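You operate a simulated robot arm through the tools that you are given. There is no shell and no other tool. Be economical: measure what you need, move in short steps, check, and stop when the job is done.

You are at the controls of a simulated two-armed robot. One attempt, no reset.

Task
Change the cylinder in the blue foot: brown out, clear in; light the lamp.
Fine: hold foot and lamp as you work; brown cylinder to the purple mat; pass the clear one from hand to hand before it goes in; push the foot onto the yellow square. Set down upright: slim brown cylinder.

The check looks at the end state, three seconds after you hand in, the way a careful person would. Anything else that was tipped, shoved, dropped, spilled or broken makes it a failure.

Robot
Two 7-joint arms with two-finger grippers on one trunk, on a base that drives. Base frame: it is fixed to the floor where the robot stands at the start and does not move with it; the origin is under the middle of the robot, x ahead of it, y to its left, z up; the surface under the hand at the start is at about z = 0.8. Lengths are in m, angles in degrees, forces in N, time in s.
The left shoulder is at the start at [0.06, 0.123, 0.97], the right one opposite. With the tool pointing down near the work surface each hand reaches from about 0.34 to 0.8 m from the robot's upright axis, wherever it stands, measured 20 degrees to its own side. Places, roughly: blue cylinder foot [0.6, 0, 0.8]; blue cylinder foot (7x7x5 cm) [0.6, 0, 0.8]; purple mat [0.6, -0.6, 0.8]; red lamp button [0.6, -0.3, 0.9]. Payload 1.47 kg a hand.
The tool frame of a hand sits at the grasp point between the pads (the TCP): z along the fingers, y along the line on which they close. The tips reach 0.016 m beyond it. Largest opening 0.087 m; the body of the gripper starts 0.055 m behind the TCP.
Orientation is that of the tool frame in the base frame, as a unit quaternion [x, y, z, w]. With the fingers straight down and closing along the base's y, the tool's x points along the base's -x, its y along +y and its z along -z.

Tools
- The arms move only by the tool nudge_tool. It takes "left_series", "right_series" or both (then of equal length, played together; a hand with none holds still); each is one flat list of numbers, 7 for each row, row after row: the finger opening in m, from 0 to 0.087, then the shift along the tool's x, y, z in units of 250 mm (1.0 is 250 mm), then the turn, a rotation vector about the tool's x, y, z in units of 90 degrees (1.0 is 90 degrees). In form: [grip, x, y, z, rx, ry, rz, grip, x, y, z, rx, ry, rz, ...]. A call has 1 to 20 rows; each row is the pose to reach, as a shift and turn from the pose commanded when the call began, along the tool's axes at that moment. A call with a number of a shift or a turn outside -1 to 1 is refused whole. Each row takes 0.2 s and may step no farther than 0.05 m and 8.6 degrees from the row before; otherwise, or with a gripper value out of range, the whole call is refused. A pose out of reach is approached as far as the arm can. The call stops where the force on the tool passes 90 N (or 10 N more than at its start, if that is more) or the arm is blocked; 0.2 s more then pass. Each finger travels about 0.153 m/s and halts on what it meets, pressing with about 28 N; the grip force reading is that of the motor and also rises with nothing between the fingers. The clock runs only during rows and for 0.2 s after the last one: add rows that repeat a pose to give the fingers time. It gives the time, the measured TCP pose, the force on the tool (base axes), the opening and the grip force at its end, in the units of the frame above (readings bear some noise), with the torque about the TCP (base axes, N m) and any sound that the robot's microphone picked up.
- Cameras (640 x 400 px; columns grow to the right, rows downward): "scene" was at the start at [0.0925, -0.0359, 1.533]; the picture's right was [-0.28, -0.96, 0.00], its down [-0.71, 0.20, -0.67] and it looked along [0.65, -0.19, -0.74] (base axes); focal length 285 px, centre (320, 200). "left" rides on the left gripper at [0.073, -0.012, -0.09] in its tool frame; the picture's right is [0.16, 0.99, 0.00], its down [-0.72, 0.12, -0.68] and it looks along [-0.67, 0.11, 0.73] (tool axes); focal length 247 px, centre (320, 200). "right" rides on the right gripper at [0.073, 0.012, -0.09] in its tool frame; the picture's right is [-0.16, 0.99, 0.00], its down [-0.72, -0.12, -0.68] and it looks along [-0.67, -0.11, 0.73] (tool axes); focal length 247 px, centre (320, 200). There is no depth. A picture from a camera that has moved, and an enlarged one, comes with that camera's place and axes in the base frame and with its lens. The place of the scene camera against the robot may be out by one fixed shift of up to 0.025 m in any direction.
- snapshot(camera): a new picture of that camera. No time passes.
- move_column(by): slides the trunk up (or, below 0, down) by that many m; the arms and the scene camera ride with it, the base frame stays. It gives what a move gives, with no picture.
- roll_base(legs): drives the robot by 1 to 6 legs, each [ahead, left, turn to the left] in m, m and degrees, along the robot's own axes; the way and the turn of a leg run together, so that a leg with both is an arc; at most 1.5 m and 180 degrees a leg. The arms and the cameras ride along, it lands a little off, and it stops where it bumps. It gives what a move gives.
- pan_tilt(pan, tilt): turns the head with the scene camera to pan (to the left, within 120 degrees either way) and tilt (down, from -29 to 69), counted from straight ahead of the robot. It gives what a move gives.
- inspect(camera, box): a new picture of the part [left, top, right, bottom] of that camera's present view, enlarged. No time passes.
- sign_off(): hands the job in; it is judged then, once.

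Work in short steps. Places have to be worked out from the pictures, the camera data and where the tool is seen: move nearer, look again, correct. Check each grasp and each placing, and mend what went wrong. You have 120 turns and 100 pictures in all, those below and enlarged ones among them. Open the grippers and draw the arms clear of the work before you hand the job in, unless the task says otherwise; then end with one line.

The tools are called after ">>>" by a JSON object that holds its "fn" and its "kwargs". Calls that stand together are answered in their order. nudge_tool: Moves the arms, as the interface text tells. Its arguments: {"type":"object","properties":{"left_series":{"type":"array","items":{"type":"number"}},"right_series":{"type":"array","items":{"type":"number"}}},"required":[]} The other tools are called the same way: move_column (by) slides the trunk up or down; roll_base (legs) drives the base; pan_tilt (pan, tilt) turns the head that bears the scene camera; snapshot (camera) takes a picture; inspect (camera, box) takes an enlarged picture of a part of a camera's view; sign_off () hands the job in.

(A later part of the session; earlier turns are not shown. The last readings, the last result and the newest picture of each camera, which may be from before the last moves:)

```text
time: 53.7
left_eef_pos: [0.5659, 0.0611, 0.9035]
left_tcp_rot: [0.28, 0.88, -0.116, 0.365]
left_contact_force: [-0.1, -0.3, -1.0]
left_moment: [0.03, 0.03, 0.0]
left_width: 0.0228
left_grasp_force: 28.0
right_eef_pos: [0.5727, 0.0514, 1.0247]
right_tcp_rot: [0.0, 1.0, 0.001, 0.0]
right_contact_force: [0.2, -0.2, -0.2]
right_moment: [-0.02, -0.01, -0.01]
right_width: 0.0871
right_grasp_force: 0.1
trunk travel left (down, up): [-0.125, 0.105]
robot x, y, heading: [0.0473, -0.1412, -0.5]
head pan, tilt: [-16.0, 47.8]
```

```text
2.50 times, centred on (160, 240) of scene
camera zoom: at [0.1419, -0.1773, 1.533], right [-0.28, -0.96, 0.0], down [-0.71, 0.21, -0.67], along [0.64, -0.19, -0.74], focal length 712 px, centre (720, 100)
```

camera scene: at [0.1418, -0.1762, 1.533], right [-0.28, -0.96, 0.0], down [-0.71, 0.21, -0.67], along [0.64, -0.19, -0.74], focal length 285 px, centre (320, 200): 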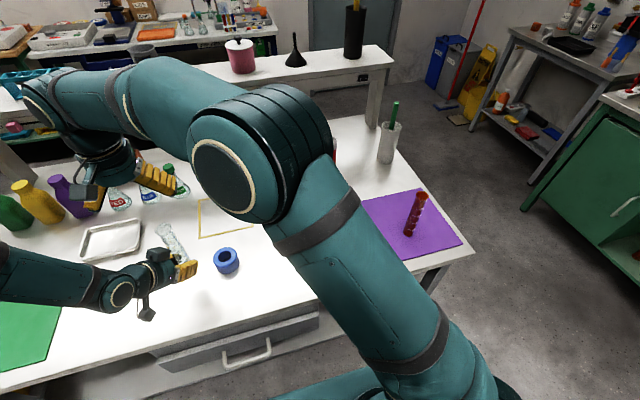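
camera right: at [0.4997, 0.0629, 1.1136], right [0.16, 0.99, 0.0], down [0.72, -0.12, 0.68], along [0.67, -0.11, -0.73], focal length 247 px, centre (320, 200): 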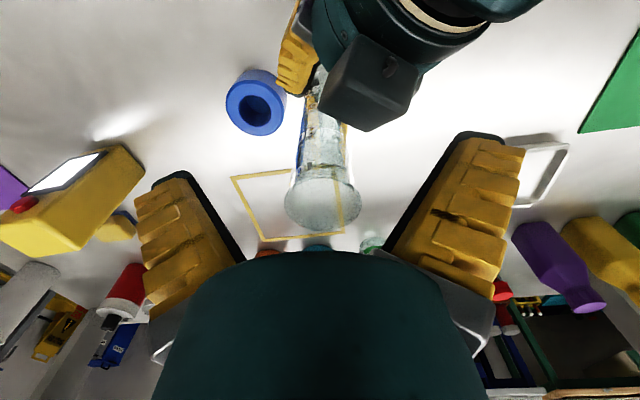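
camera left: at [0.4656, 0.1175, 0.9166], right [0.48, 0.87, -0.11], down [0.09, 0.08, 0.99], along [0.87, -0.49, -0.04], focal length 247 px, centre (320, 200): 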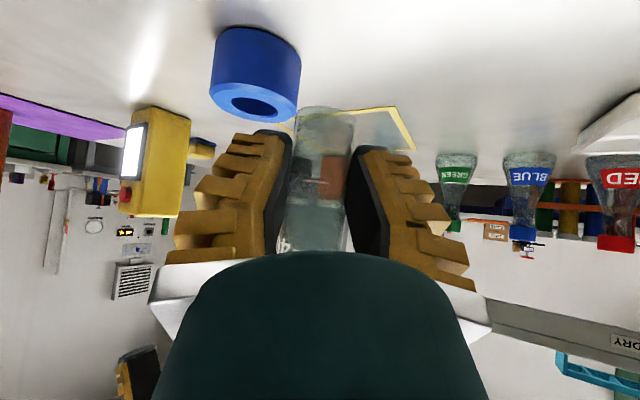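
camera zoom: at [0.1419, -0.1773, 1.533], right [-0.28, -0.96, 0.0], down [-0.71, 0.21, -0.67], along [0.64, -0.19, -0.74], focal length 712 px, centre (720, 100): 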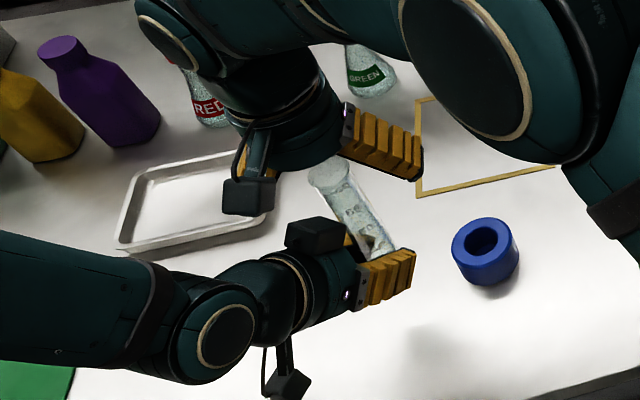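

The top is centred in the right fingers. I shift 6 mm forward and 3 mm up to stay clear of the left hand's camera, then close the right hand.

>>> {"fn": "nudge_tool", "kwargs": {"right_series": [0.087, -0.024, 0, -0.012, 0, 0, 0, 0.05, -0.024, 0, -0.012, 0, 0, 0, 0.03, -0.024, 0, -0.012, 0, 0, 0, 0.02, -0.024, 0, -0.012, 0, 0, 0, 0.02, -0.024, 0, -0.012, 0, 0, 0]}}

>>> {"fn": "snapshot", "kwargs": {"camera": "right"}}

```text
time: 54.9
left_eef_pos: [0.5664, 0.061, 0.9036]
left_tcp_rot: [0.281, 0.88, -0.117, 0.364]
left_contact_force: [-0.7, 0.6, -4.6]
left_moment: [-0.17, -0.24, -0.09]
left_width: 0.0223
left_grasp_force: 27.9
right_eef_pos: [0.579, 0.0525, 1.0272]
right_tcp_rot: [0.0, 1.0, 0.0, 0.0]
right_contact_force: [0.8, -0.9, 4.6]
right_moment: [0.11, 0.19, 0.1]
right_width: 0.0254
right_grasp_force: 27.7
trunk travel left (down, up): [-0.125, 0.105]
robot x, y, heading: [0.0475, -0.1413, -0.5]
head pan, tilt: [-16.0, 47.8]
```

```text
33 pictures are left
camera right: at [0.5048, 0.0644, 1.1164], right [0.16, 0.99, 0.0], down [0.72, -0.12, 0.68], along [0.67, -0.11, -0.73], focal length 247 px, centre (320, 200)
```

right: 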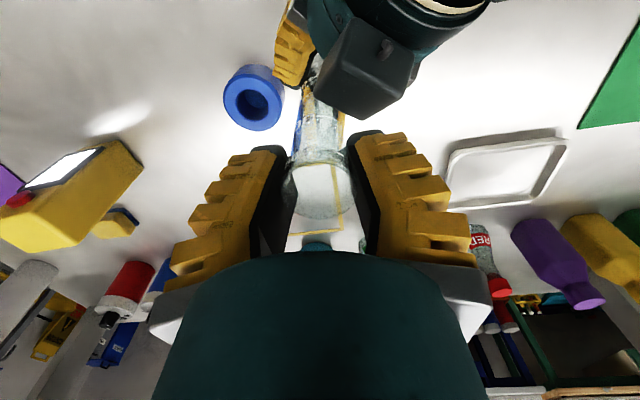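

Both hands grip it. The left hand opens and withdraws along its axis; the right holds.

>>> {"fn": "nudge_tool", "kwargs": {"left_series": [0.035, 0, 0, 0, 0, 0, 0, 0.06, 0, 0, 0, 0, 0, 0, 0.087, 0, 0, 0, 0, 0, 0, 0.087, 0, 0, -0.1, 0, 0, 0, 0.087, 0, 0, -0.24, 0, 0, 0, 0.087, 0, 0, -0.4, 0, 0, 0]}}

>>> {"fn": "snapshot", "kwargs": {"camera": "left"}}

>>> {"fn": "snapshot", "kwargs": {"camera": "right"}}

```text
time: 56.3
left_eef_pos: [0.5091, 0.1044, 0.9773]
left_tcp_rot: [0.282, 0.88, -0.116, 0.364]
left_contact_force: [-0.4, -0.3, 0.4]
left_moment: [0.02, -0.04, 0.01]
left_width: 0.0869
left_grasp_force: 0.0
right_eef_pos: [0.5763, 0.0541, 1.0285]
right_tcp_rot: [0.0, 1.0, 0.0, 0.0]
right_contact_force: [-1.1, 0.0, 0.8]
right_moment: [0.0, -0.01, 0.01]
right_width: 0.0236
right_grasp_force: 28.2
trunk travel left (down, up): [-0.125, 0.105]
robot x, y, heading: [0.0497, -0.1427, -0.5]
head pan, tilt: [-16.0, 47.8]
```

```text
32 pictures are left
camera left: at [0.4076, 0.1605, 0.9896], right [0.48, 0.87, -0.11], down [0.09, 0.08, 0.99], along [0.87, -0.49, -0.04], focal length 247 px, centre (320, 200)
```

left: 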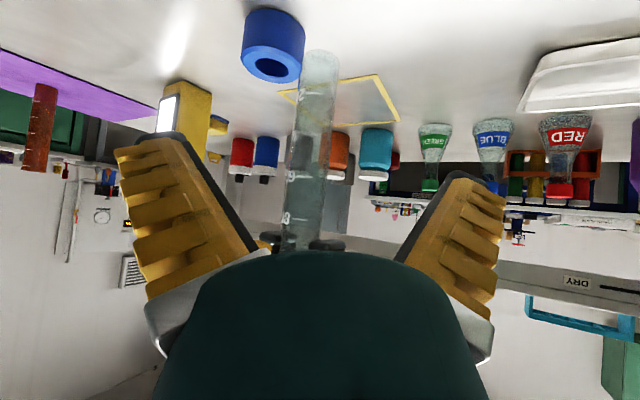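

```text
31 pictures are left
camera right: at [0.5035, 0.0642, 1.1167], right [0.16, 0.99, 0.0], down [0.72, -0.12, 0.68], along [0.67, -0.11, -0.73], focal length 247 px, centre (320, 200)
```

right: 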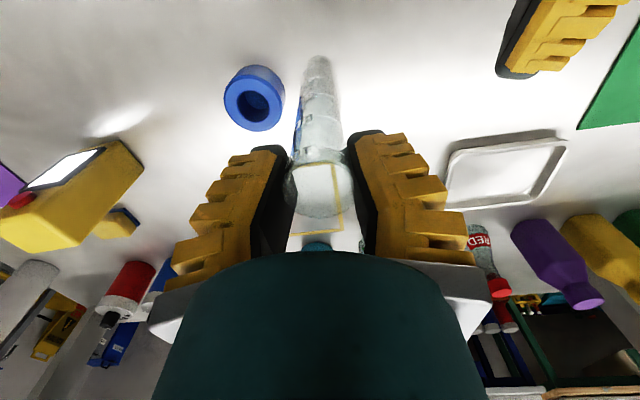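

The handover worked and the cylinder hangs straight. I lift the right hand and carry the cylinder over to y≈-0.12, to free the way for the left hand to the foot (now near (0.591, -0.019)).

>>> {"fn": "nudge_tool", "kwargs": {"right_series": [0.02, 0, 0, -0.1, 0, 0, 0, 0.02, 0, 0, -0.24, 0, 0, 0, 0.02, -0.02, -0.12, -0.26, 0, 0, 0, 0.02, -0.04, -0.26, -0.26, 0, 0, 0, 0.02, -0.06, -0.42, -0.26, 0, 0, 0, 0.02, -0.08, -0.56, -0.26, 0, 0, 0, 0.02, -0.09, -0.68, -0.26, 0, 0, 0]}}

>>> {"fn": "nudge_tool", "kwargs": {"left_series": [0.087, -0.06, -0.1, 0.02, 0, 0, 0, 0.087, -0.02, -0.2, 0, 0, 0, 0]}}

>>> {"fn": "snapshot", "kwargs": {"camera": "left"}}

```text
time: 57.9
left_eef_pos: [0.5095, 0.1018, 0.9754]
left_tcp_rot: [0.281, 0.88, -0.117, 0.365]
left_contact_force: [-0.7, 0.3, 0.4]
left_moment: [0.03, 0.02, 0.0]
left_width: 0.087
left_grasp_force: 0.1
right_eef_pos: [0.6005, -0.1158, 1.0906]
right_tcp_rot: [0.0, 1.0, 0.0, 0.001]
right_contact_force: [0.3, -0.2, 0.4]
right_moment: [0.01, 0.02, 0.02]
right_width: 0.0231
right_grasp_force: 27.7
trunk travel left (down, up): [-0.125, 0.105]
robot x, y, heading: [0.0528, -0.1421, -0.4]
head pan, tilt: [-16.0, 47.8]
```

```text
time: 58.5
left_eef_pos: [0.4809, 0.0608, 0.9796]
left_tcp_rot: [0.282, 0.88, -0.116, 0.364]
left_contact_force: [0.4, 0.3, -0.5]
left_moment: [0.0, -0.01, 0.05]
left_width: 0.0866
left_grasp_force: 0.1
right_eef_pos: [0.5989, -0.1157, 1.0918]
right_tcp_rot: [0.0, 1.0, 0.0, 0.0]
right_contact_force: [-0.4, 0.4, -1.0]
right_moment: [-0.03, 0.0, 0.0]
right_width: 0.0231
right_grasp_force: 27.9
trunk travel left (down, up): [-0.125, 0.105]
robot x, y, heading: [0.049, -0.141, -0.7]
head pan, tilt: [-16.0, 47.8]
```

```text
30 pictures are left
camera left: at [0.3808, 0.1177, 0.9927], right [0.48, 0.87, -0.11], down [0.09, 0.08, 0.99], along [0.87, -0.49, -0.04], focal length 247 px, centre (320, 200)
```

left: 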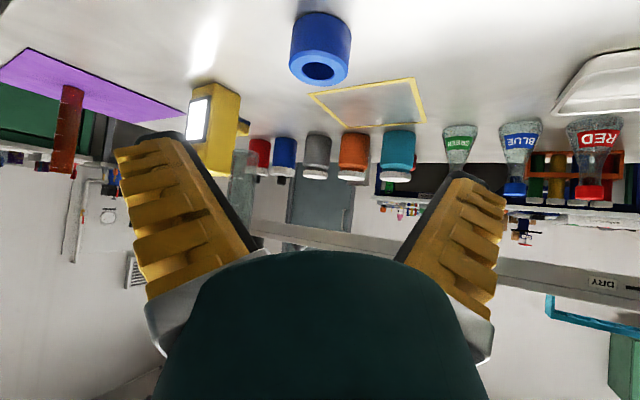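

The foot centre is confirmed at (0.591, -0.0195). I move the left hand onto it, stopping 9 mm short of centre this time so that the hand stays clear of the cylinder, and close.

>>> {"fn": "nudge_tool", "kwargs": {"left_series": [0.087, 0.035, -0.006, 0.12, 0, 0, 0, 0.087, 0.069, -0.012, 0.28, 0, 0, 0, 0.087, 0.069, -0.012, 0.44, 0, 0, 0, 0.087, 0.069, -0.012, 0.6, 0, 0, 0, 0.087, 0.069, -0.012, 0.71, 0, 0, 0, 0.087, 0.069, -0.012, 0.785, 0, 0, 0]}}

>>> {"fn": "snapshot", "kwargs": {"camera": "left"}}

```text
time: 59.9
left_eef_pos: [0.5839, -0.0167, 0.8285]
left_tcp_rot: [0.281, 0.88, -0.117, 0.365]
left_contact_force: [0.1, 0.2, -0.1]
left_moment: [-0.03, -0.01, -0.02]
left_width: 0.087
left_grasp_force: 0.1
right_eef_pos: [0.6009, -0.1167, 1.0905]
right_tcp_rot: [0.0, 1.0, 0.0, 0.0]
right_contact_force: [0.0, 0.0, -1.1]
right_moment: [-0.03, 0.0, -0.05]
right_width: 0.0232
right_grasp_force: 28.3
trunk travel left (down, up): [-0.125, 0.105]
robot x, y, heading: [0.049, -0.1391, -0.7]
head pan, tilt: [-16.0, 47.8]
```

```text
29 pictures are left
camera left: at [0.4842, 0.0406, 0.8411], right [0.48, 0.87, -0.11], down [0.09, 0.08, 0.99], along [0.87, -0.49, -0.04], focal length 247 px, centre (320, 200)
```

left: 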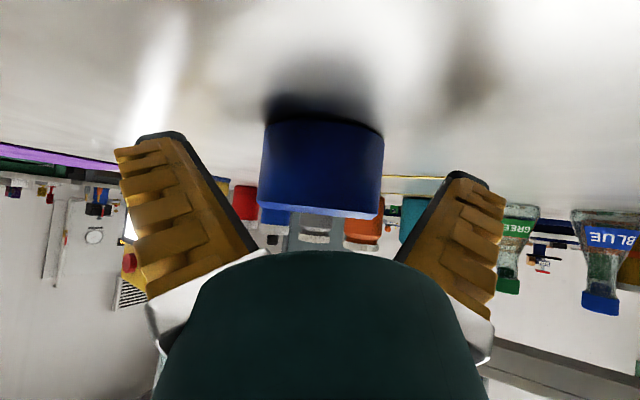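

Centred. I close on the foot.

>>> {"fn": "nudge_tool", "kwargs": {"left_series": [0.07, 0, 0, 0, 0, 0, 0, 0.055, 0, 0, 0, 0, 0, 0, 0.055, 0, 0, 0, 0, 0, 0]}}

>>> {"fn": "nudge_tool", "kwargs": {"right_series": [0.02, 0.01, 0.12, 0, 0, 0, 0, 0.02, 0.02, 0.25, 0, 0, 0, 0, 0.02, 0.022, 0.34, 0, 0, 0, 0, 0.02, 0.022, 0.386, 0, 0, 0, 0]}}

>>> {"fn": "snapshot", "kwargs": {"camera": "right"}}

>>> {"fn": "inspect", "kwargs": {"camera": "scene", "box": [130, 160, 310, 300]}}

```text
time: 60.7
left_eef_pos: [0.5837, -0.0168, 0.8281]
left_tcp_rot: [0.281, 0.88, -0.116, 0.364]
left_contact_force: [-0.4, -0.1, 0.6]
left_moment: [-0.04, 0.02, -0.01]
left_width: 0.0603
left_grasp_force: 3.2
right_eef_pos: [0.6, -0.1166, 1.0907]
right_tcp_rot: [0.0, 1.0, 0.0, 0.0]
right_contact_force: [0.2, -0.5, -1.0]
right_moment: [0.01, 0.0, 0.0]
right_width: 0.0232
right_grasp_force: 27.8
trunk travel left (down, up): [-0.125, 0.105]
robot x, y, heading: [0.0525, -0.1393, -0.7]
head pan, tilt: [-16.0, 47.8]
```

```text
time: 61.7
left_eef_pos: [0.585, -0.0162, 0.8286]
left_tcp_rot: [0.281, 0.88, -0.116, 0.365]
left_contact_force: [-0.8, -0.9, 0.2]
left_moment: [-0.02, -0.01, 0.02]
left_width: 0.06
left_grasp_force: 4.1
right_eef_pos: [0.5954, -0.0185, 1.0902]
right_tcp_rot: [-0.001, 1.0, 0.0, 0.001]
right_contact_force: [0.0, 0.7, 0.3]
right_moment: [-0.05, 0.0, -0.01]
right_width: 0.0226
right_grasp_force: 28.5
trunk travel left (down, up): [-0.125, 0.105]
robot x, y, heading: [0.0473, -0.1396, -0.5]
head pan, tilt: [-16.0, 47.8]
```

```text
28 pictures are left
camera right: at [0.5223, -0.0073, 1.1791], right [0.16, 0.99, 0.0], down [0.72, -0.12, 0.68], along [0.67, -0.11, -0.73], focal length 247 px, centre (320, 200)
```

right: 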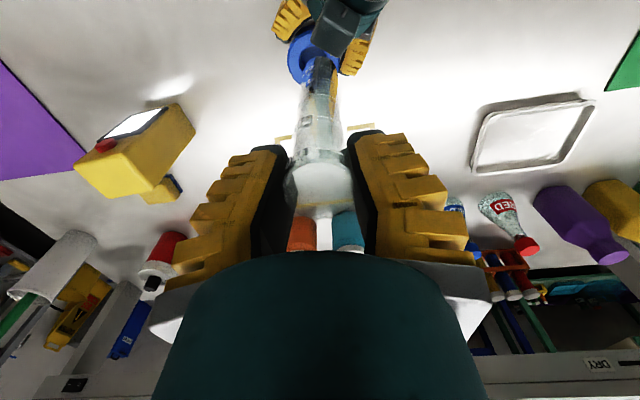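

```text
2.86 times, centred on (220, 230) of scene
camera zoom: at [0.1417, -0.1773, 1.533], right [-0.28, -0.96, 0.0], down [-0.71, 0.21, -0.67], along [0.64, -0.19, -0.74], focal length 813 px, centre (606, 114)
```

zoom: 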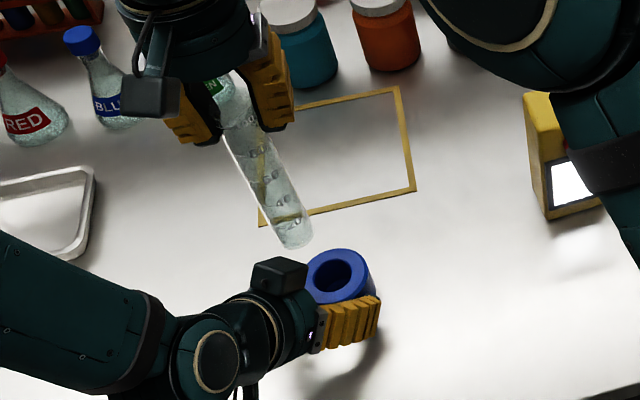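

The left grip reads only 3–4 N; I command a tighter close and check.

>>> {"fn": "nudge_tool", "kwargs": {"left_series": [0.05, 0, 0, 0, 0, 0, 0, 0.045, 0, 0, 0, 0, 0, 0, 0.045, 0, 0, 0, 0, 0, 0]}}

>>> {"fn": "snapshot", "kwargs": {"camera": "left"}}

```text
time: 62.5
left_eef_pos: [0.5838, -0.0167, 0.8282]
left_tcp_rot: [0.281, 0.881, -0.116, 0.363]
left_contact_force: [0.1, -0.9, 0.3]
left_moment: [-0.03, -0.01, -0.02]
left_width: 0.0507
left_grasp_force: 4.0
right_eef_pos: [0.595, -0.0192, 1.0897]
right_tcp_rot: [0.0, 1.0, 0.0, 0.001]
right_contact_force: [-0.5, 0.4, -0.8]
right_moment: [-0.04, 0.0, 0.01]
right_width: 0.0229
right_grasp_force: 28.1
trunk travel left (down, up): [-0.125, 0.105]
robot x, y, heading: [0.0483, -0.1439, -0.6]
head pan, tilt: [-16.0, 47.8]
```

```text
26 pictures are left
camera left: at [0.484, 0.0411, 0.8411], right [0.48, 0.87, -0.11], down [0.09, 0.08, 0.99], along [0.87, -0.49, -0.04], focal length 247 px, centre (320, 200)
```

left: 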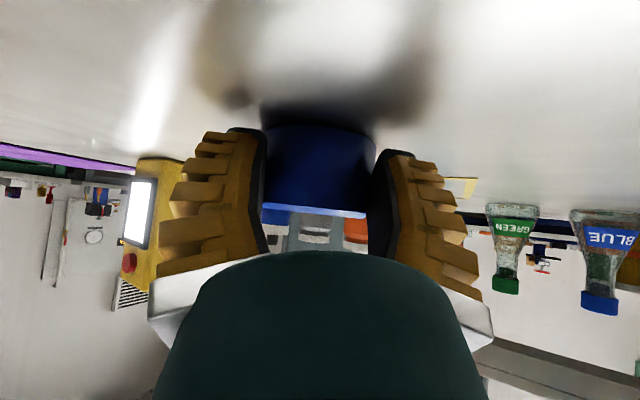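

The squeeze pushed the foot forward: its centre is farther out than I took (its top is lower, about 0.842). I reopen and measure it again.

>>> {"fn": "nudge_tool", "kwargs": {"left_series": [0.087, 0, 0, 0, 0, 0, 0, 0.087, -0.04, 0, 0.04, 0, 0, 0]}}

>>> {"fn": "snapshot", "kwargs": {"camera": "left"}}

>>> {"fn": "inspect", "kwargs": {"camera": "right", "box": [240, 0, 400, 100]}}

```text
time: 63.1
left_eef_pos: [0.5949, -0.0221, 0.8269]
left_tcp_rot: [0.281, 0.88, -0.116, 0.364]
left_contact_force: [-0.6, 0.3, -0.3]
left_moment: [-0.03, -0.02, -0.01]
left_width: 0.087
left_grasp_force: 0.1
right_eef_pos: [0.5954, -0.018, 1.0902]
right_tcp_rot: [-0.001, 1.0, 0.0, 0.0]
right_contact_force: [0.2, -0.3, -1.8]
right_moment: [0.0, -0.01, -0.01]
right_width: 0.0231
right_grasp_force: 28.5
trunk travel left (down, up): [-0.125, 0.105]
robot x, y, heading: [0.0486, -0.1439, -0.5]
head pan, tilt: [-16.0, 47.8]
```

```text
25 pictures are left
camera left: at [0.4949, 0.0336, 0.8396], right [0.48, 0.87, -0.11], down [0.09, 0.08, 0.99], along [0.87, -0.49, -0.04], focal length 247 px, centre (320, 200)
```

left: 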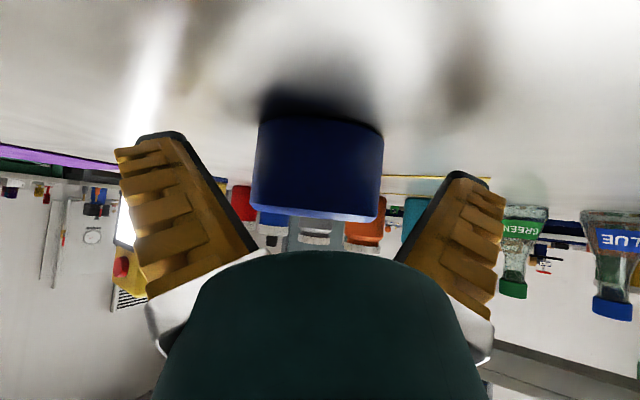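

```text
4.00 times, centred on (320, 50) of right
camera zoom: at [0.5227, -0.008, 1.1789], right [0.16, 0.99, 0.0], down [0.72, -0.12, 0.68], along [0.67, -0.11, -0.73], focal length 988 px, centre (320, 800)
```

zoom: 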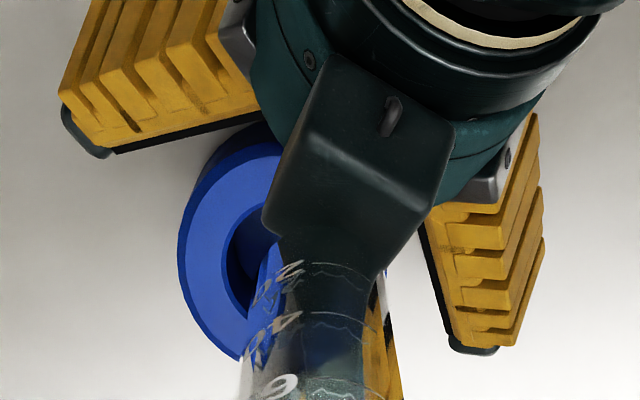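

The foot centre is at about (0.607, -0.033). I advance 12 mm more and close.

>>> {"fn": "nudge_tool", "kwargs": {"left_series": [0.087, -0.034, 0, 0.034, 0, 0, 0, 0.075, -0.034, 0, 0.034, 0, 0, 0, 0.06, -0.034, 0, 0.034, 0, 0, 0, 0.06, -0.034, 0, 0.034, 0, 0, 0]}}

>>> {"fn": "snapshot", "kwargs": {"camera": "left"}}

>>> {"fn": "inspect", "kwargs": {"camera": "scene", "box": [130, 160, 310, 300]}}

```text
time: 64.1
left_eef_pos: [0.6067, -0.0302, 0.8273]
left_tcp_rot: [0.281, 0.88, -0.118, 0.365]
left_contact_force: [0.3, 1.3, 0.1]
left_moment: [-0.01, 0.01, -0.02]
left_width: 0.0647
left_grasp_force: 3.2
right_eef_pos: [0.5953, -0.0188, 1.0889]
right_tcp_rot: [0.0, 1.0, 0.001, -0.001]
right_contact_force: [-0.1, 0.3, -0.9]
right_moment: [-0.01, 0.0, 0.01]
right_width: 0.0238
right_grasp_force: 27.4
trunk travel left (down, up): [-0.125, 0.105]
robot x, y, heading: [0.0484, -0.1385, -0.3]
head pan, tilt: [-16.0, 47.8]
```

```text
23 pictures are left
camera left: at [0.505, 0.0269, 0.8398], right [0.48, 0.87, -0.11], down [0.09, 0.08, 0.99], along [0.87, -0.49, -0.04], focal length 247 px, centre (320, 200)
```

left: 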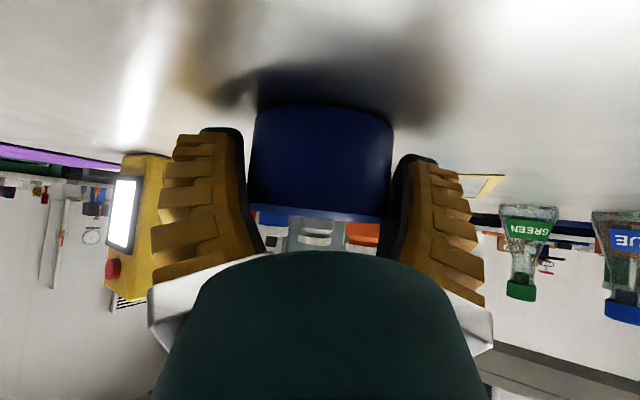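

```text
2.86 times, centred on (220, 230) of scene
camera zoom: at [0.1416, -0.1774, 1.533], right [-0.28, -0.96, 0.0], down [-0.71, 0.21, -0.67], along [0.64, -0.19, -0.74], focal length 813 px, centre (606, 114)
```

zoom: 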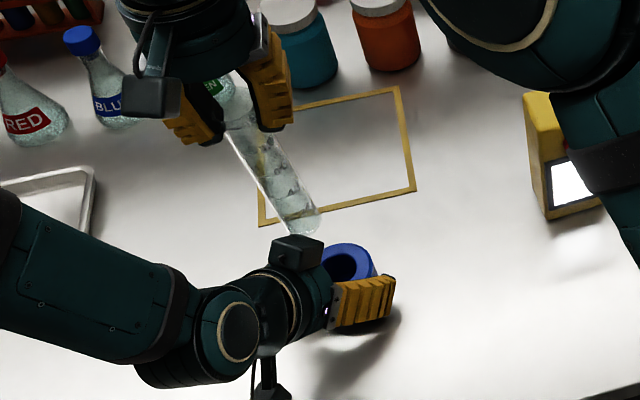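

The left hand's camera box seems to have nudged the hanging cylinder's lower end. I lift the right hand 6 cm clear, then look at the tilt and the left grip.

>>> {"fn": "nudge_tool", "kwargs": {"right_series": [0.02, -0.04, 0, -0.08, 0, 0, 0, 0.02, -0.04, 0, -0.24, 0, 0, 0, 0.02, -0.04, 0, -0.24, 0, 0, 0]}}

>>> {"fn": "snapshot", "kwargs": {"camera": "right"}}

>>> {"fn": "inspect", "kwargs": {"camera": "scene", "box": [130, 140, 310, 280]}}

```text
time: 64.9
left_eef_pos: [0.6051, -0.0304, 0.8274]
left_tcp_rot: [0.281, 0.88, -0.116, 0.365]
left_contact_force: [0.6, 0.8, -0.4]
left_moment: [0.04, 0.02, 0.01]
left_width: 0.0646
left_grasp_force: 2.9
right_eef_pos: [0.6053, -0.0171, 1.1505]
right_tcp_rot: [0.001, 1.0, 0.0, -0.001]
right_contact_force: [0.0, 0.2, -0.7]
right_moment: [-0.04, 0.01, 0.03]
right_width: 0.0231
right_grasp_force: 27.6
trunk travel left (down, up): [-0.125, 0.105]
robot x, y, heading: [0.0495, -0.1391, -0.9]
head pan, tilt: [-16.0, 47.8]
```

```text
21 pictures are left
camera right: at [0.5317, -0.0064, 1.2396], right [0.16, 0.99, 0.0], down [0.72, -0.12, 0.68], along [0.67, -0.11, -0.73], focal length 247 px, centre (320, 200)
```

right: 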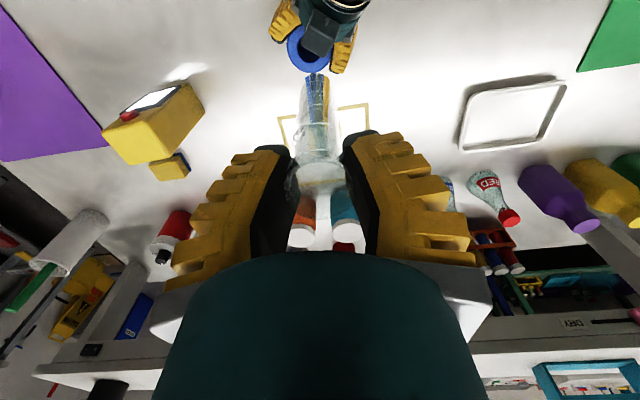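

```text
2.86 times, centred on (220, 210) of scene
camera zoom: at [0.1423, -0.1773, 1.5329], right [-0.28, -0.96, 0.0], down [-0.71, 0.21, -0.67], along [0.64, -0.19, -0.74], focal length 813 px, centre (606, 171)
```

zoom: 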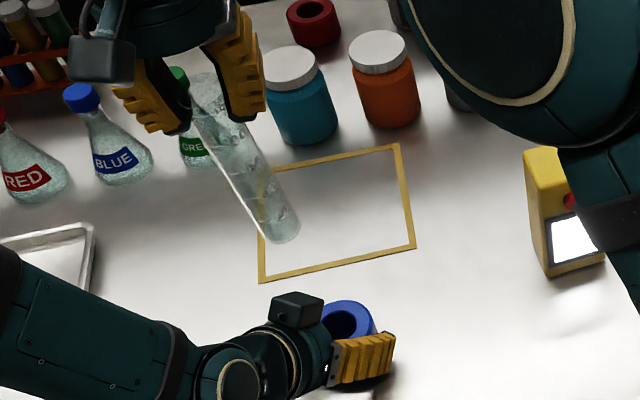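

The cylinder leans about 4° in the right grip, which I can cancel by tilting the hand. First the foot: the left fingers only just touch, so I advance 4 mm and close harder, watching the width.

>>> {"fn": "nudge_tool", "kwargs": {"left_series": [0.075, 0, 0, 0, 0, 0, 0, 0.075, -0.012, 0, 0.012, 0, 0, 0, 0.055, -0.012, 0, 0.012, 0, 0, 0, 0.052, -0.012, 0, 0.012, 0, 0, 0, 0.052, -0.012, 0, 0.012, 0, 0, 0], "right_series": [0.02, 0, 0, 0, 0, 0.015, 0, 0.02, 0, 0, 0, 0, 0.03, 0, 0.02, 0, 0, 0, 0, 0.049, 0, 0.02, 0, 0, 0, 0, 0.049, 0, 0.02, 0, 0, 0, 0, 0.049, 0]}}

>>> {"fn": "snapshot", "kwargs": {"camera": "left"}}

```text
time: 66.1
left_eef_pos: [0.6088, -0.0326, 0.8266]
left_tcp_rot: [0.281, 0.88, -0.116, 0.365]
left_contact_force: [-0.1, 0.8, 0.1]
left_moment: [-0.03, -0.01, -0.01]
left_width: 0.0663
left_grasp_force: 28.0
right_eef_pos: [0.603, -0.0197, 1.1506]
right_tcp_rot: [0.001, 0.999, 0.0, -0.038]
right_contact_force: [0.3, -0.1, -0.9]
right_moment: [0.0, 0.0, 0.02]
right_width: 0.023
right_grasp_force: 27.8
trunk travel left (down, up): [-0.125, 0.105]
robot x, y, heading: [0.0481, -0.1397, -0.5]
head pan, tilt: [-16.0, 47.8]
```

```text
19 pictures are left
camera left: at [0.5089, 0.0245, 0.8397], right [0.48, 0.87, -0.11], down [0.09, 0.08, 0.99], along [0.87, -0.49, -0.04], focal length 247 px, centre (320, 200)
```

left: 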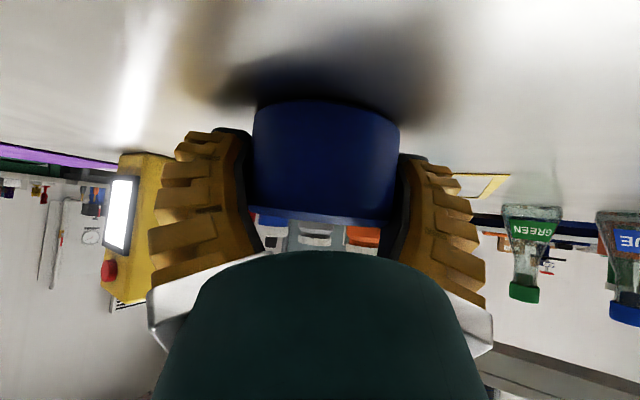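

The foot is firmly held (28 N). Now I view hole and cylinder from the right hand and the scene camera to line up.

>>> {"fn": "inspect", "kwargs": {"camera": "right", "box": [240, 10, 400, 130]}}

>>> {"fn": "inspect", "kwargs": {"camera": "scene", "box": [150, 140, 290, 280]}}

```text
3.33 times, centred on (320, 70) of right
camera zoom: at [0.5391, -0.0077, 1.2453], right [0.16, 0.99, -0.01], down [0.77, -0.12, 0.62], along [0.61, -0.11, -0.78], focal length 823 px, centre (320, 633)
```

zoom: 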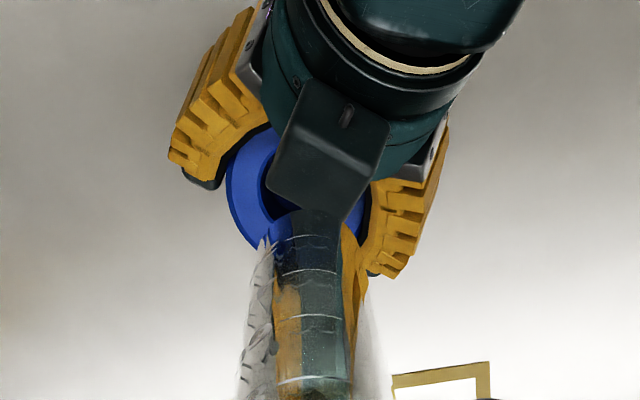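

```text
2.86 times, centred on (220, 210) of scene
camera zoom: at [0.1418, -0.1774, 1.533], right [-0.28, -0.96, 0.0], down [-0.71, 0.21, -0.67], along [0.64, -0.19, -0.74], focal length 813 px, centre (606, 171)
```

zoom: 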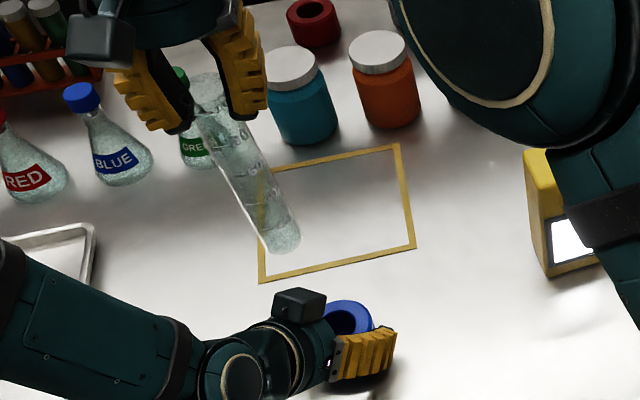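

The left hand's camera box would crowd the cylinder at this 45° pitch. I open, lower the pitch by 10° about the grasp point (7 mm higher), and grip the foot again.

>>> {"fn": "nudge_tool", "kwargs": {"left_series": [0.08, 0, 0, 0, 0, 0, 0, 0.085, -0.01, 0, -0.01, 0, -0.055, 0, 0.085, -0.02, 0, -0.02, 0, -0.111, 0, 0.06, -0.02, 0, -0.02, 0, -0.111, 0, 0.052, -0.02, 0, -0.02, 0, -0.111, 0, 0.052, -0.02, 0, -0.02, 0, -0.111, 0]}}

>>> {"fn": "inspect", "kwargs": {"camera": "right", "box": [240, 10, 400, 130]}}

```text
time: 67.5
left_eef_pos: [0.6094, -0.0337, 0.8353]
left_tcp_rot: [0.271, 0.845, -0.141, 0.439]
left_contact_force: [0.2, -1.0, 2.8]
left_moment: [-0.05, 0.16, 0.08]
left_width: 0.0604
left_grasp_force: 27.8
right_eef_pos: [0.6046, -0.0191, 1.1511]
right_tcp_rot: [0.0, 0.999, 0.0, -0.039]
right_contact_force: [-0.6, -0.4, 0.1]
right_moment: [0.03, 0.02, -0.03]
right_width: 0.0226
right_grasp_force: 28.8
trunk travel left (down, up): [-0.125, 0.105]
robot x, y, heading: [0.0519, -0.138, -0.4]
head pan, tilt: [-16.0, 47.8]
```

```text
3.33 times, centred on (320, 70) of right
camera zoom: at [0.5387, -0.008, 1.2456], right [0.16, 0.99, -0.01], down [0.77, -0.12, 0.62], along [0.61, -0.11, -0.78], focal length 823 px, centre (320, 633)
```

zoom: 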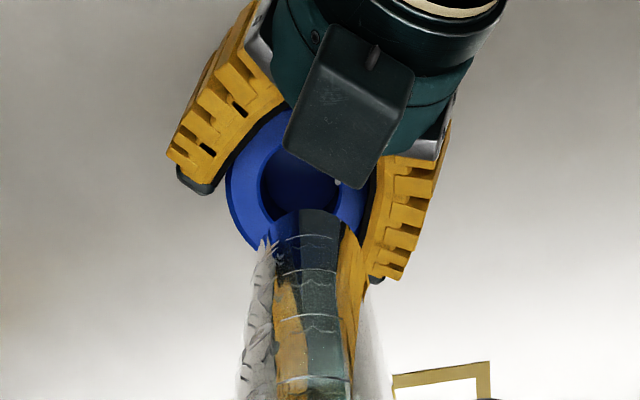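

The hole is now in plain view: centre about (0.607, -0.033), 3.4 cm wide, and the cylinder is vertical with its bottom near (0.599, -0.024). I shift over the hole and lower to just above it.

>>> {"fn": "nudge_tool", "kwargs": {"right_series": [0.02, -0.016, -0.02, 0, 0, 0, 0, 0.02, -0.032, -0.038, 0, 0, 0, 0, 0.02, -0.04, -0.038, 0.12, 0, 0, 0, 0.02, -0.05, -0.038, 0.24, 0, 0, 0, 0.02, -0.06, -0.038, 0.36, 0, 0, 0, 0.02, -0.069, -0.038, 0.45, 0, 0, 0]}}

>>> {"fn": "inspect", "kwargs": {"camera": "right", "box": [240, 10, 400, 130]}}

>>> {"fn": "inspect", "kwargs": {"camera": "scene", "box": [150, 160, 290, 290]}}

```text
time: 68.9
left_eef_pos: [0.6102, -0.0329, 0.836]
left_tcp_rot: [0.27, 0.845, -0.14, 0.44]
left_contact_force: [0.8, -1.5, 6.0]
left_moment: [-0.02, 0.19, 0.01]
left_width: 0.0605
left_grasp_force: 28.5
right_eef_pos: [0.6129, -0.0283, 1.0406]
right_tcp_rot: [0.001, 0.999, 0.0, -0.038]
right_contact_force: [-0.1, 0.0, -1.3]
right_moment: [-0.01, -0.02, 0.03]
right_width: 0.0221
right_grasp_force: 28.1
trunk travel left (down, up): [-0.125, 0.105]
robot x, y, heading: [0.0517, -0.1413, -0.7]
head pan, tilt: [-16.0, 47.8]
```

```text
3.33 times, centred on (320, 70) of right
camera zoom: at [0.5477, -0.0178, 1.1349], right [0.16, 0.99, -0.01], down [0.77, -0.12, 0.62], along [0.61, -0.11, -0.78], focal length 823 px, centre (320, 633)
```

zoom: 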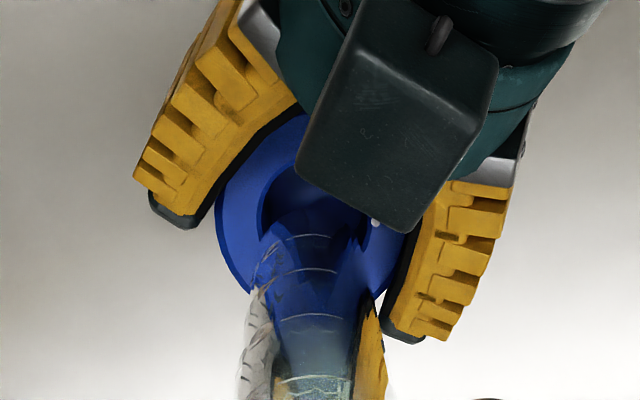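

```text
3.08 times, centred on (220, 225) of scene
camera zoom: at [0.1413, -0.1776, 1.533], right [-0.28, -0.96, 0.0], down [-0.71, 0.21, -0.67], along [0.64, -0.19, -0.74], focal length 876 px, centre (628, 123)
```

zoom: 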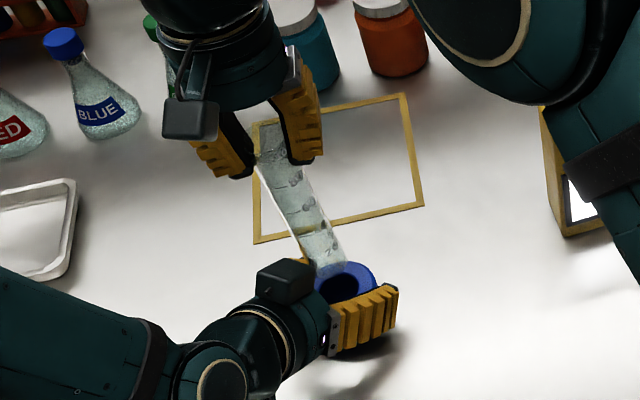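

The bottom hangs about 3.5 cm above the rim and is aligned within a few mm. I correct 3 mm back and lower 3 cm slowly, watching the force.

>>> {"fn": "nudge_tool", "kwargs": {"right_series": [0.02, 0.012, 0.004, 0, 0, 0, 0, 0.02, 0.009, 0.004, 0.04, 0, 0, 0, 0.02, 0.006, 0.004, 0.08, 0, 0, 0, 0.02, 0.003, 0.004, 0.12, 0, 0, 0]}}

>>> {"fn": "inspect", "kwargs": {"camera": "scene", "box": [190, 210, 270, 270]}}

>>> {"fn": "inspect", "kwargs": {"camera": "right", "box": [240, 10, 400, 130]}}

```text
time: 69.9
left_eef_pos: [0.6094, -0.0326, 0.8369]
left_tcp_rot: [0.27, 0.845, -0.141, 0.439]
left_contact_force: [0.2, -0.2, 8.4]
left_moment: [0.0, 0.22, -0.02]
left_width: 0.0605
left_grasp_force: 27.7
right_eef_pos: [0.6129, -0.0293, 1.0087]
right_tcp_rot: [0.0, 0.999, 0.0, -0.038]
right_contact_force: [-1.1, -0.3, -0.3]
right_moment: [-0.02, 0.02, -0.01]
right_width: 0.0219
right_grasp_force: 27.7
trunk travel left (down, up): [-0.125, 0.105]
robot x, y, heading: [0.0506, -0.1389, -0.2]
head pan, tilt: [-16.0, 47.8]
```

```text
6.67 times, centred on (230, 240) of scene
camera zoom: at [0.1412, -0.1776, 1.5331], right [-0.28, -0.96, 0.0], down [-0.71, 0.21, -0.67], along [0.64, -0.19, -0.74], focal length 1898 px, centre (920, -67)
```

zoom: 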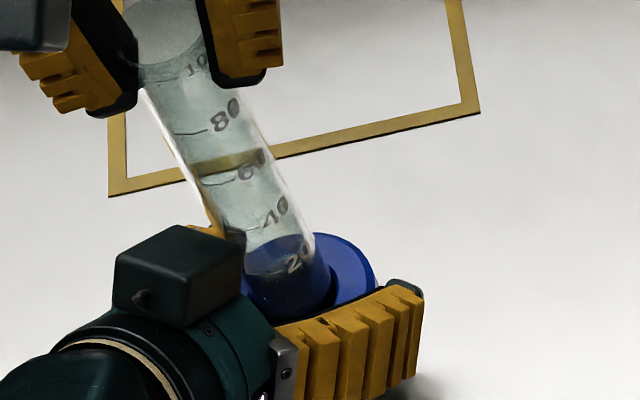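

```text
3.33 times, centred on (320, 70) of right
camera zoom: at [0.5456, -0.0175, 1.1029], right [0.16, 0.99, -0.01], down [0.77, -0.12, 0.62], along [0.61, -0.11, -0.78], focal length 823 px, centre (320, 633)
```

zoom: 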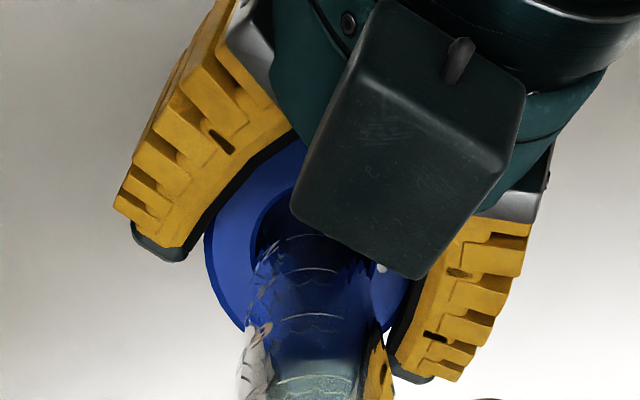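

No contact yet; the bottom is at the rim and seems ~2 mm too far left. I correct 2 mm and lower 1 cm more.

>>> {"fn": "nudge_tool", "kwargs": {"right_series": [0.02, -0.004, -0.008, 0, 0, 0, 0, 0.02, -0.006, -0.008, 0.02, 0, 0, 0, 0.02, -0.007, -0.008, 0.04, 0, 0, 0]}}

```text
time: 70.7
left_eef_pos: [0.6096, -0.0329, 0.836]
left_tcp_rot: [0.271, 0.845, -0.141, 0.44]
left_contact_force: [8.1, -1.5, -0.2]
left_moment: [0.08, 0.12, 0.0]
left_width: 0.0601
left_grasp_force: 28.4
right_eef_pos: [0.6142, -0.0302, 1.0011]
right_tcp_rot: [0.001, 0.999, 0.001, -0.037]
right_contact_force: [-1.5, 0.8, 19.8]
right_moment: [-0.03, -0.04, 0.01]
right_width: 0.0243
right_grasp_force: 27.7
trunk travel left (down, up): [-0.125, 0.105]
robot x, y, heading: [0.0517, -0.1404, -0.7]
head pan, tilt: [-16.0, 47.8]
```

Rim contact at 20 N, with the foot pushed towards +x, so the cylinder is a little too far forward. I raise 5 mm, move back 4 mm, and lower again.

>>> {"fn": "nudge_tool", "kwargs": {"right_series": [0.02, 0, 0, -0.02, 0, 0, 0, 0.02, 0.016, 0, -0.02, 0, 0, 0, 0.02, 0.016, 0, 0, 0, 0, 0, 0.02, 0.015, 0, 0.02, 0, 0, 0]}}

```text
time: 71.7
left_eef_pos: [0.6081, -0.033, 0.836]
left_tcp_rot: [0.27, 0.845, -0.14, 0.44]
left_contact_force: [3.4, -0.6, 3.4]
left_moment: [0.18, -0.14, -0.02]
left_width: 0.0601
left_grasp_force: 28.1
right_eef_pos: [0.6088, -0.0317, 0.9975]
right_tcp_rot: [0.0, 0.999, 0.002, -0.037]
right_contact_force: [2.6, 2.4, 20.3]
right_moment: [-0.01, -0.09, -0.03]
right_width: 0.0249
right_grasp_force: 27.7
trunk travel left (down, up): [-0.125, 0.105]
robot x, y, heading: [0.0482, -0.1422, -0.5]
head pan, tilt: [-16.0, 47.8]
```

Still 20 N of contact. One close look to see on which side it catches.

>>> {"fn": "inspect", "kwargs": {"camera": "scene", "box": [205, 225, 255, 265]}}

```text
10.00 times, centred on (230, 245) of scene
camera zoom: at [0.1404, -0.1776, 1.5333], right [-0.28, -0.96, 0.0], down [-0.71, 0.21, -0.67], along [0.64, -0.19, -0.74], focal length 2847 px, centre (1220, -250)
```

zoom: 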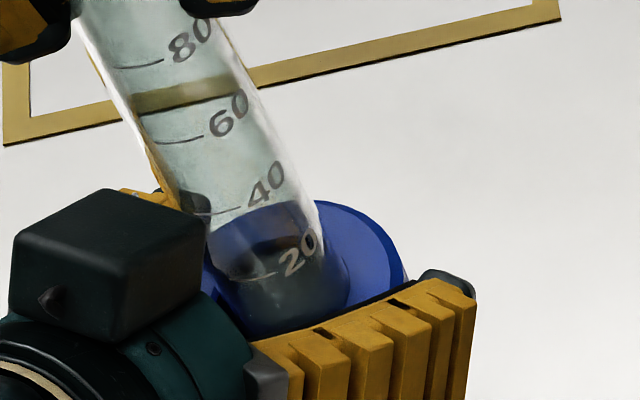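

Now it catches on the near rim (reaction towards +x, +y). The centre lies between the tries, so I raise, go 2.5 mm forward and 1.5 mm left, and lower.

>>> {"fn": "nudge_tool", "kwargs": {"right_series": [0.02, 0, 0, -0.02, 0, 0, 0, 0.02, -0.01, 0.006, -0.02, 0, 0, 0, 0.02, -0.01, 0.006, 0, 0, 0, 0, 0.02, -0.011, 0.006, 0.015, 0, 0, 0, 0.02, -0.011, 0.006, 0.03, 0, 0, 0]}}

```text
time: 72.9
left_eef_pos: [0.6081, -0.0325, 0.8359]
left_tcp_rot: [0.271, 0.845, -0.14, 0.44]
left_contact_force: [-1.5, 1.1, 11.3]
left_moment: [-0.03, 0.31, 0.03]
left_width: 0.0601
left_grasp_force: 28.3
right_eef_pos: [0.611, -0.0289, 0.9869]
right_tcp_rot: [-0.001, 0.999, 0.0, -0.038]
right_contact_force: [-0.7, -0.1, -2.3]
right_moment: [-0.02, 0.02, -0.01]
right_width: 0.0241
right_grasp_force: 28.2
trunk travel left (down, up): [-0.125, 0.105]
robot x, y, heading: [0.0467, -0.1395, -0.3]
head pan, tilt: [-16.0, 47.8]
```

It slipped into the hole with no force. I keep lowering in small steps.

>>> {"fn": "nudge_tool", "kwargs": {"right_series": [0.02, 0, 0, 0.02, 0, 0, 0, 0.02, -0.001, 0, 0.04, 0, 0, 0, 0.02, -0.001, 0, 0.06, 0, 0, 0]}}

```text
time: 73.7
left_eef_pos: [0.608, -0.0343, 0.8368]
left_tcp_rot: [0.27, 0.845, -0.14, 0.44]
left_contact_force: [-0.9, -0.6, 11.1]
left_moment: [-0.02, 0.17, 0.02]
left_width: 0.0604
left_grasp_force: 27.8
right_eef_pos: [0.6089, -0.0299, 0.9717]
right_tcp_rot: [0.001, 0.999, 0.001, -0.038]
right_contact_force: [0.2, 0.7, -0.1]
right_moment: [0.02, -0.02, -0.03]
right_width: 0.0236
right_grasp_force: 27.4
trunk travel left (down, up): [-0.125, 0.105]
robot x, y, heading: [0.0492, -0.1427, -0.5]
head pan, tilt: [-16.0, 47.8]
```

No force yet at 0.972; the bottom should be near the foot's floor. I lower by 4 mm steps.

>>> {"fn": "nudge_tool", "kwargs": {"right_series": [0.02, 0, 0, 0.012, 0, 0, 0, 0.02, 0, 0, 0.024, 0, 0, 0]}}

>>> {"fn": "nudge_tool", "kwargs": {"right_series": [0.02, 0, 0, 0.01, 0, 0, 0]}}

```text
time: 74.3
left_eef_pos: [0.6102, -0.034, 0.8361]
left_tcp_rot: [0.27, 0.845, -0.141, 0.44]
left_contact_force: [-1.4, -0.9, 12.8]
left_moment: [-0.06, 0.13, -0.03]
left_width: 0.0602
left_grasp_force: 27.6
right_eef_pos: [0.6074, -0.0288, 0.9656]
right_tcp_rot: [0.0, 0.999, 0.0, -0.037]
right_contact_force: [2.6, 0.3, 0.7]
right_moment: [-0.03, -0.42, -0.01]
right_width: 0.0231
right_grasp_force: 28.1
trunk travel left (down, up): [-0.125, 0.105]
robot x, y, heading: [0.0453, -0.1397, -0.7]
head pan, tilt: [-16.0, 47.8]
```

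```text
time: 74.7
left_eef_pos: [0.6094, -0.0333, 0.8355]
left_tcp_rot: [0.27, 0.845, -0.14, 0.44]
left_contact_force: [-2.2, 0.0, 12.9]
left_moment: [-0.02, 0.03, -0.01]
left_width: 0.06
left_grasp_force: 28.4
right_eef_pos: [0.6088, -0.0281, 0.9641]
right_tcp_rot: [0.0, 0.999, 0.0, -0.038]
right_contact_force: [4.6, -1.3, 0.6]
right_moment: [-0.07, -0.53, 0.02]
right_width: 0.0227
right_grasp_force: 28.0
trunk travel left (down, up): [-0.125, 0.105]
robot x, y, heading: [0.0496, -0.1391, -0.6]
head pan, tilt: [-16.0, 47.8]
```

A side force of 4.6 N shows that I drifted 2–3 mm back while lowering. I correct forward and lower 4 mm.

>>> {"fn": "nudge_tool", "kwargs": {"right_series": [0.02, -0.012, 0, 0, 0, 0, 0, 0.02, -0.013, 0, 0.01, 0, 0, 0, 0.02, -0.014, 0, 0.02, 0, 0, 0]}}

>>> {"fn": "inspect", "kwargs": {"camera": "scene", "box": [190, 210, 270, 270]}}

```text
time: 75.5
left_eef_pos: [0.6088, -0.0325, 0.8363]
left_tcp_rot: [0.27, 0.845, -0.14, 0.44]
left_contact_force: [4.2, -1.0, 3.6]
left_moment: [-0.22, 0.04, 0.0]
left_width: 0.0601
left_grasp_force: 27.9
right_eef_pos: [0.6105, -0.0274, 0.9611]
right_tcp_rot: [0.0, 0.999, 0.001, -0.037]
right_contact_force: [-0.8, -1.3, 20.3]
right_moment: [-0.05, -0.04, 0.0]
right_width: 0.0237
right_grasp_force: 28.0
trunk travel left (down, up): [-0.125, 0.105]
robot x, y, heading: [0.0459, -0.1417, -0.5]
head pan, tilt: [-16.0, 47.8]
```

```text
6.67 times, centred on (230, 240) of scene
camera zoom: at [0.1403, -0.1781, 1.5332], right [-0.28, -0.96, 0.0], down [-0.71, 0.21, -0.67], along [0.64, -0.19, -0.74], focal length 1898 px, centre (920, -67)
```

zoom: 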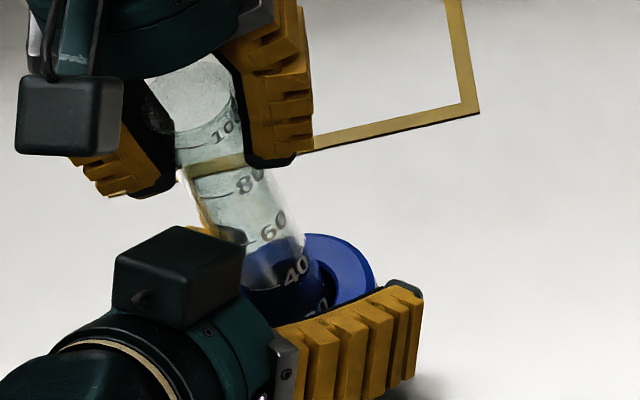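

Seated on the floor of the foot: 20 N, with the 20 mark at the rim as it was for the brown one. I release it and raise the right hand.

>>> {"fn": "nudge_tool", "kwargs": {"right_series": [0.03, 0, 0, 0, 0, 0, 0, 0.045, 0, 0, 0, 0, 0, 0, 0.07, 0, 0, 0, 0, 0, 0, 0.087, 0, 0, 0, 0, 0, 0, 0.087, 0, 0, -0.1, 0, 0, 0, 0.087, 0, 0, -0.24, 0, 0, 0, 0.087, 0, 0, -0.4, 0, 0, 0, 0.087, 0, 0, -0.56, 0, 0, 0]}}

>>> {"fn": "nudge_tool", "kwargs": {"right_series": [0.087, 0.08, -0.15, 0, 0, -0.02, 0, 0.087, 0.16, -0.32, 0, 0, -0.04, 0, 0.087, 0.24, -0.5, 0, 0, -0.049, 0, 0.087, 0.28, -0.66, 0, 0, -0.049, 0, 0.087, 0.28, -0.8, 0, 0, -0.049, 0]}}

>>> {"fn": "snapshot", "kwargs": {"camera": "scene"}}

```text
time: 77.3
left_eef_pos: [0.6092, -0.0332, 0.8356]
left_tcp_rot: [0.27, 0.845, -0.14, 0.44]
left_contact_force: [-2.0, -0.3, 12.4]
left_moment: [0.05, 0.11, 0.04]
left_width: 0.0602
left_grasp_force: 28.2
right_eef_pos: [0.6208, -0.0261, 1.0989]
right_tcp_rot: [0.0, 0.999, 0.001, -0.039]
right_contact_force: [0.1, -0.7, -0.4]
right_moment: [0.01, -0.03, 0.01]
right_width: 0.0871
right_grasp_force: 0.0
trunk travel left (down, up): [-0.125, 0.105]
robot x, y, heading: [0.0474, -0.1383, -0.3]
head pan, tilt: [-16.0, 47.8]
```

```text
time: 78.5
left_eef_pos: [0.6094, -0.0331, 0.8359]
left_tcp_rot: [0.271, 0.844, -0.14, 0.44]
left_contact_force: [0.0, -0.7, 10.6]
left_moment: [0.02, 0.07, 0.08]
left_width: 0.06
left_grasp_force: 27.9
right_eef_pos: [0.5513, -0.2278, 1.1048]
right_tcp_rot: [0.0, 1.0, 0.0, 0.0]
right_contact_force: [0.4, 0.5, -0.3]
right_moment: [0.02, 0.03, 0.02]
right_width: 0.0871
right_grasp_force: 0.0
trunk travel left (down, up): [-0.125, 0.105]
robot x, y, heading: [0.0489, -0.141, -0.4]
head pan, tilt: [-16.0, 47.8]
```

```text
9 pictures are left
camera scene: at [0.1407, -0.1781, 1.5331], right [-0.28, -0.96, 0.0], down [-0.71, 0.21, -0.67], along [0.64, -0.19, -0.74], focal length 285 px, centre (320, 200)
```

scene: 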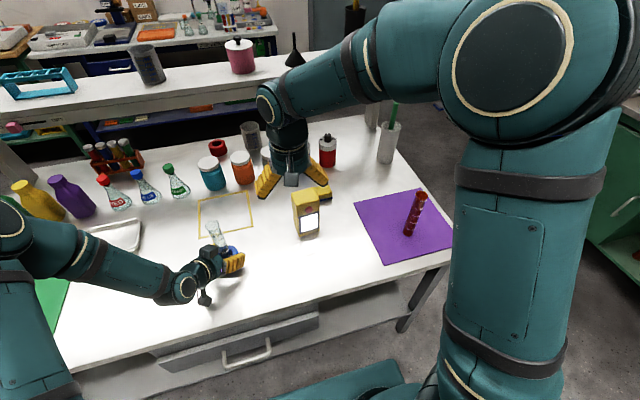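

The clear cylinder stands in the foot. The yellow square's centre is at about (0.80, -0.034), so the foot needs about +0.19 in x; I slide it gently, 10 cm first.

>>> {"fn": "nudge_tool", "kwargs": {"left_series": [0.052, -0.013, 0.016, 0.019, 0, 0, 0, 0.052, -0.034, 0.042, 0.048, 0, 0, 0, 0.052, -0.06, 0.074, 0.085, 0, 0, 0, 0.052, -0.086, 0.107, 0.123, 0, 0, 0, 0.052, -0.112, 0.139, 0.16, 0, 0, 0, 0.052, -0.138, 0.171, 0.198, 0, 0, 0, 0.052, -0.163, 0.202, 0.232, 0, 0, 0, 0.052, -0.18, 0.223, 0.257, 0, 0, 0, 0.052, -0.187, 0.232, 0.267, 0, 0, 0]}}

>>> {"fn": "snapshot", "kwargs": {"camera": "scene"}}

```text
time: 80.5
left_eef_pos: [0.7098, -0.0318, 0.8364]
left_tcp_rot: [0.27, 0.845, -0.141, 0.44]
left_contact_force: [-3.1, 0.8, 10.3]
left_moment: [0.03, 0.05, 0.01]
left_width: 0.0606
left_grasp_force: 28.6
right_eef_pos: [0.552, -0.2275, 1.1036]
right_tcp_rot: [0.0, 1.0, 0.0, -0.001]
right_contact_force: [-0.3, 0.5, 0.1]
right_moment: [0.01, 0.01, -0.03]
right_width: 0.087
right_grasp_force: 0.1
trunk travel left (down, up): [-0.125, 0.105]
robot x, y, heading: [0.0513, -0.1414, -0.4]
head pan, tilt: [-16.0, 47.8]
```

```text
8 pictures are left
camera scene: at [0.1402, -0.1776, 1.5331], right [-0.28, -0.96, 0.0], down [-0.71, 0.21, -0.67], along [0.64, -0.19, -0.74], focal length 285 px, centre (320, 200)
```

scene: 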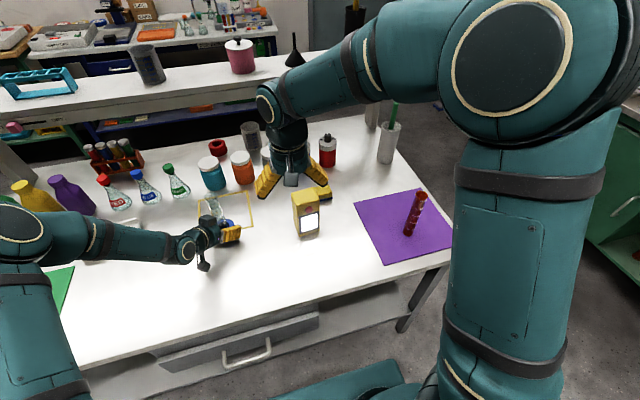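

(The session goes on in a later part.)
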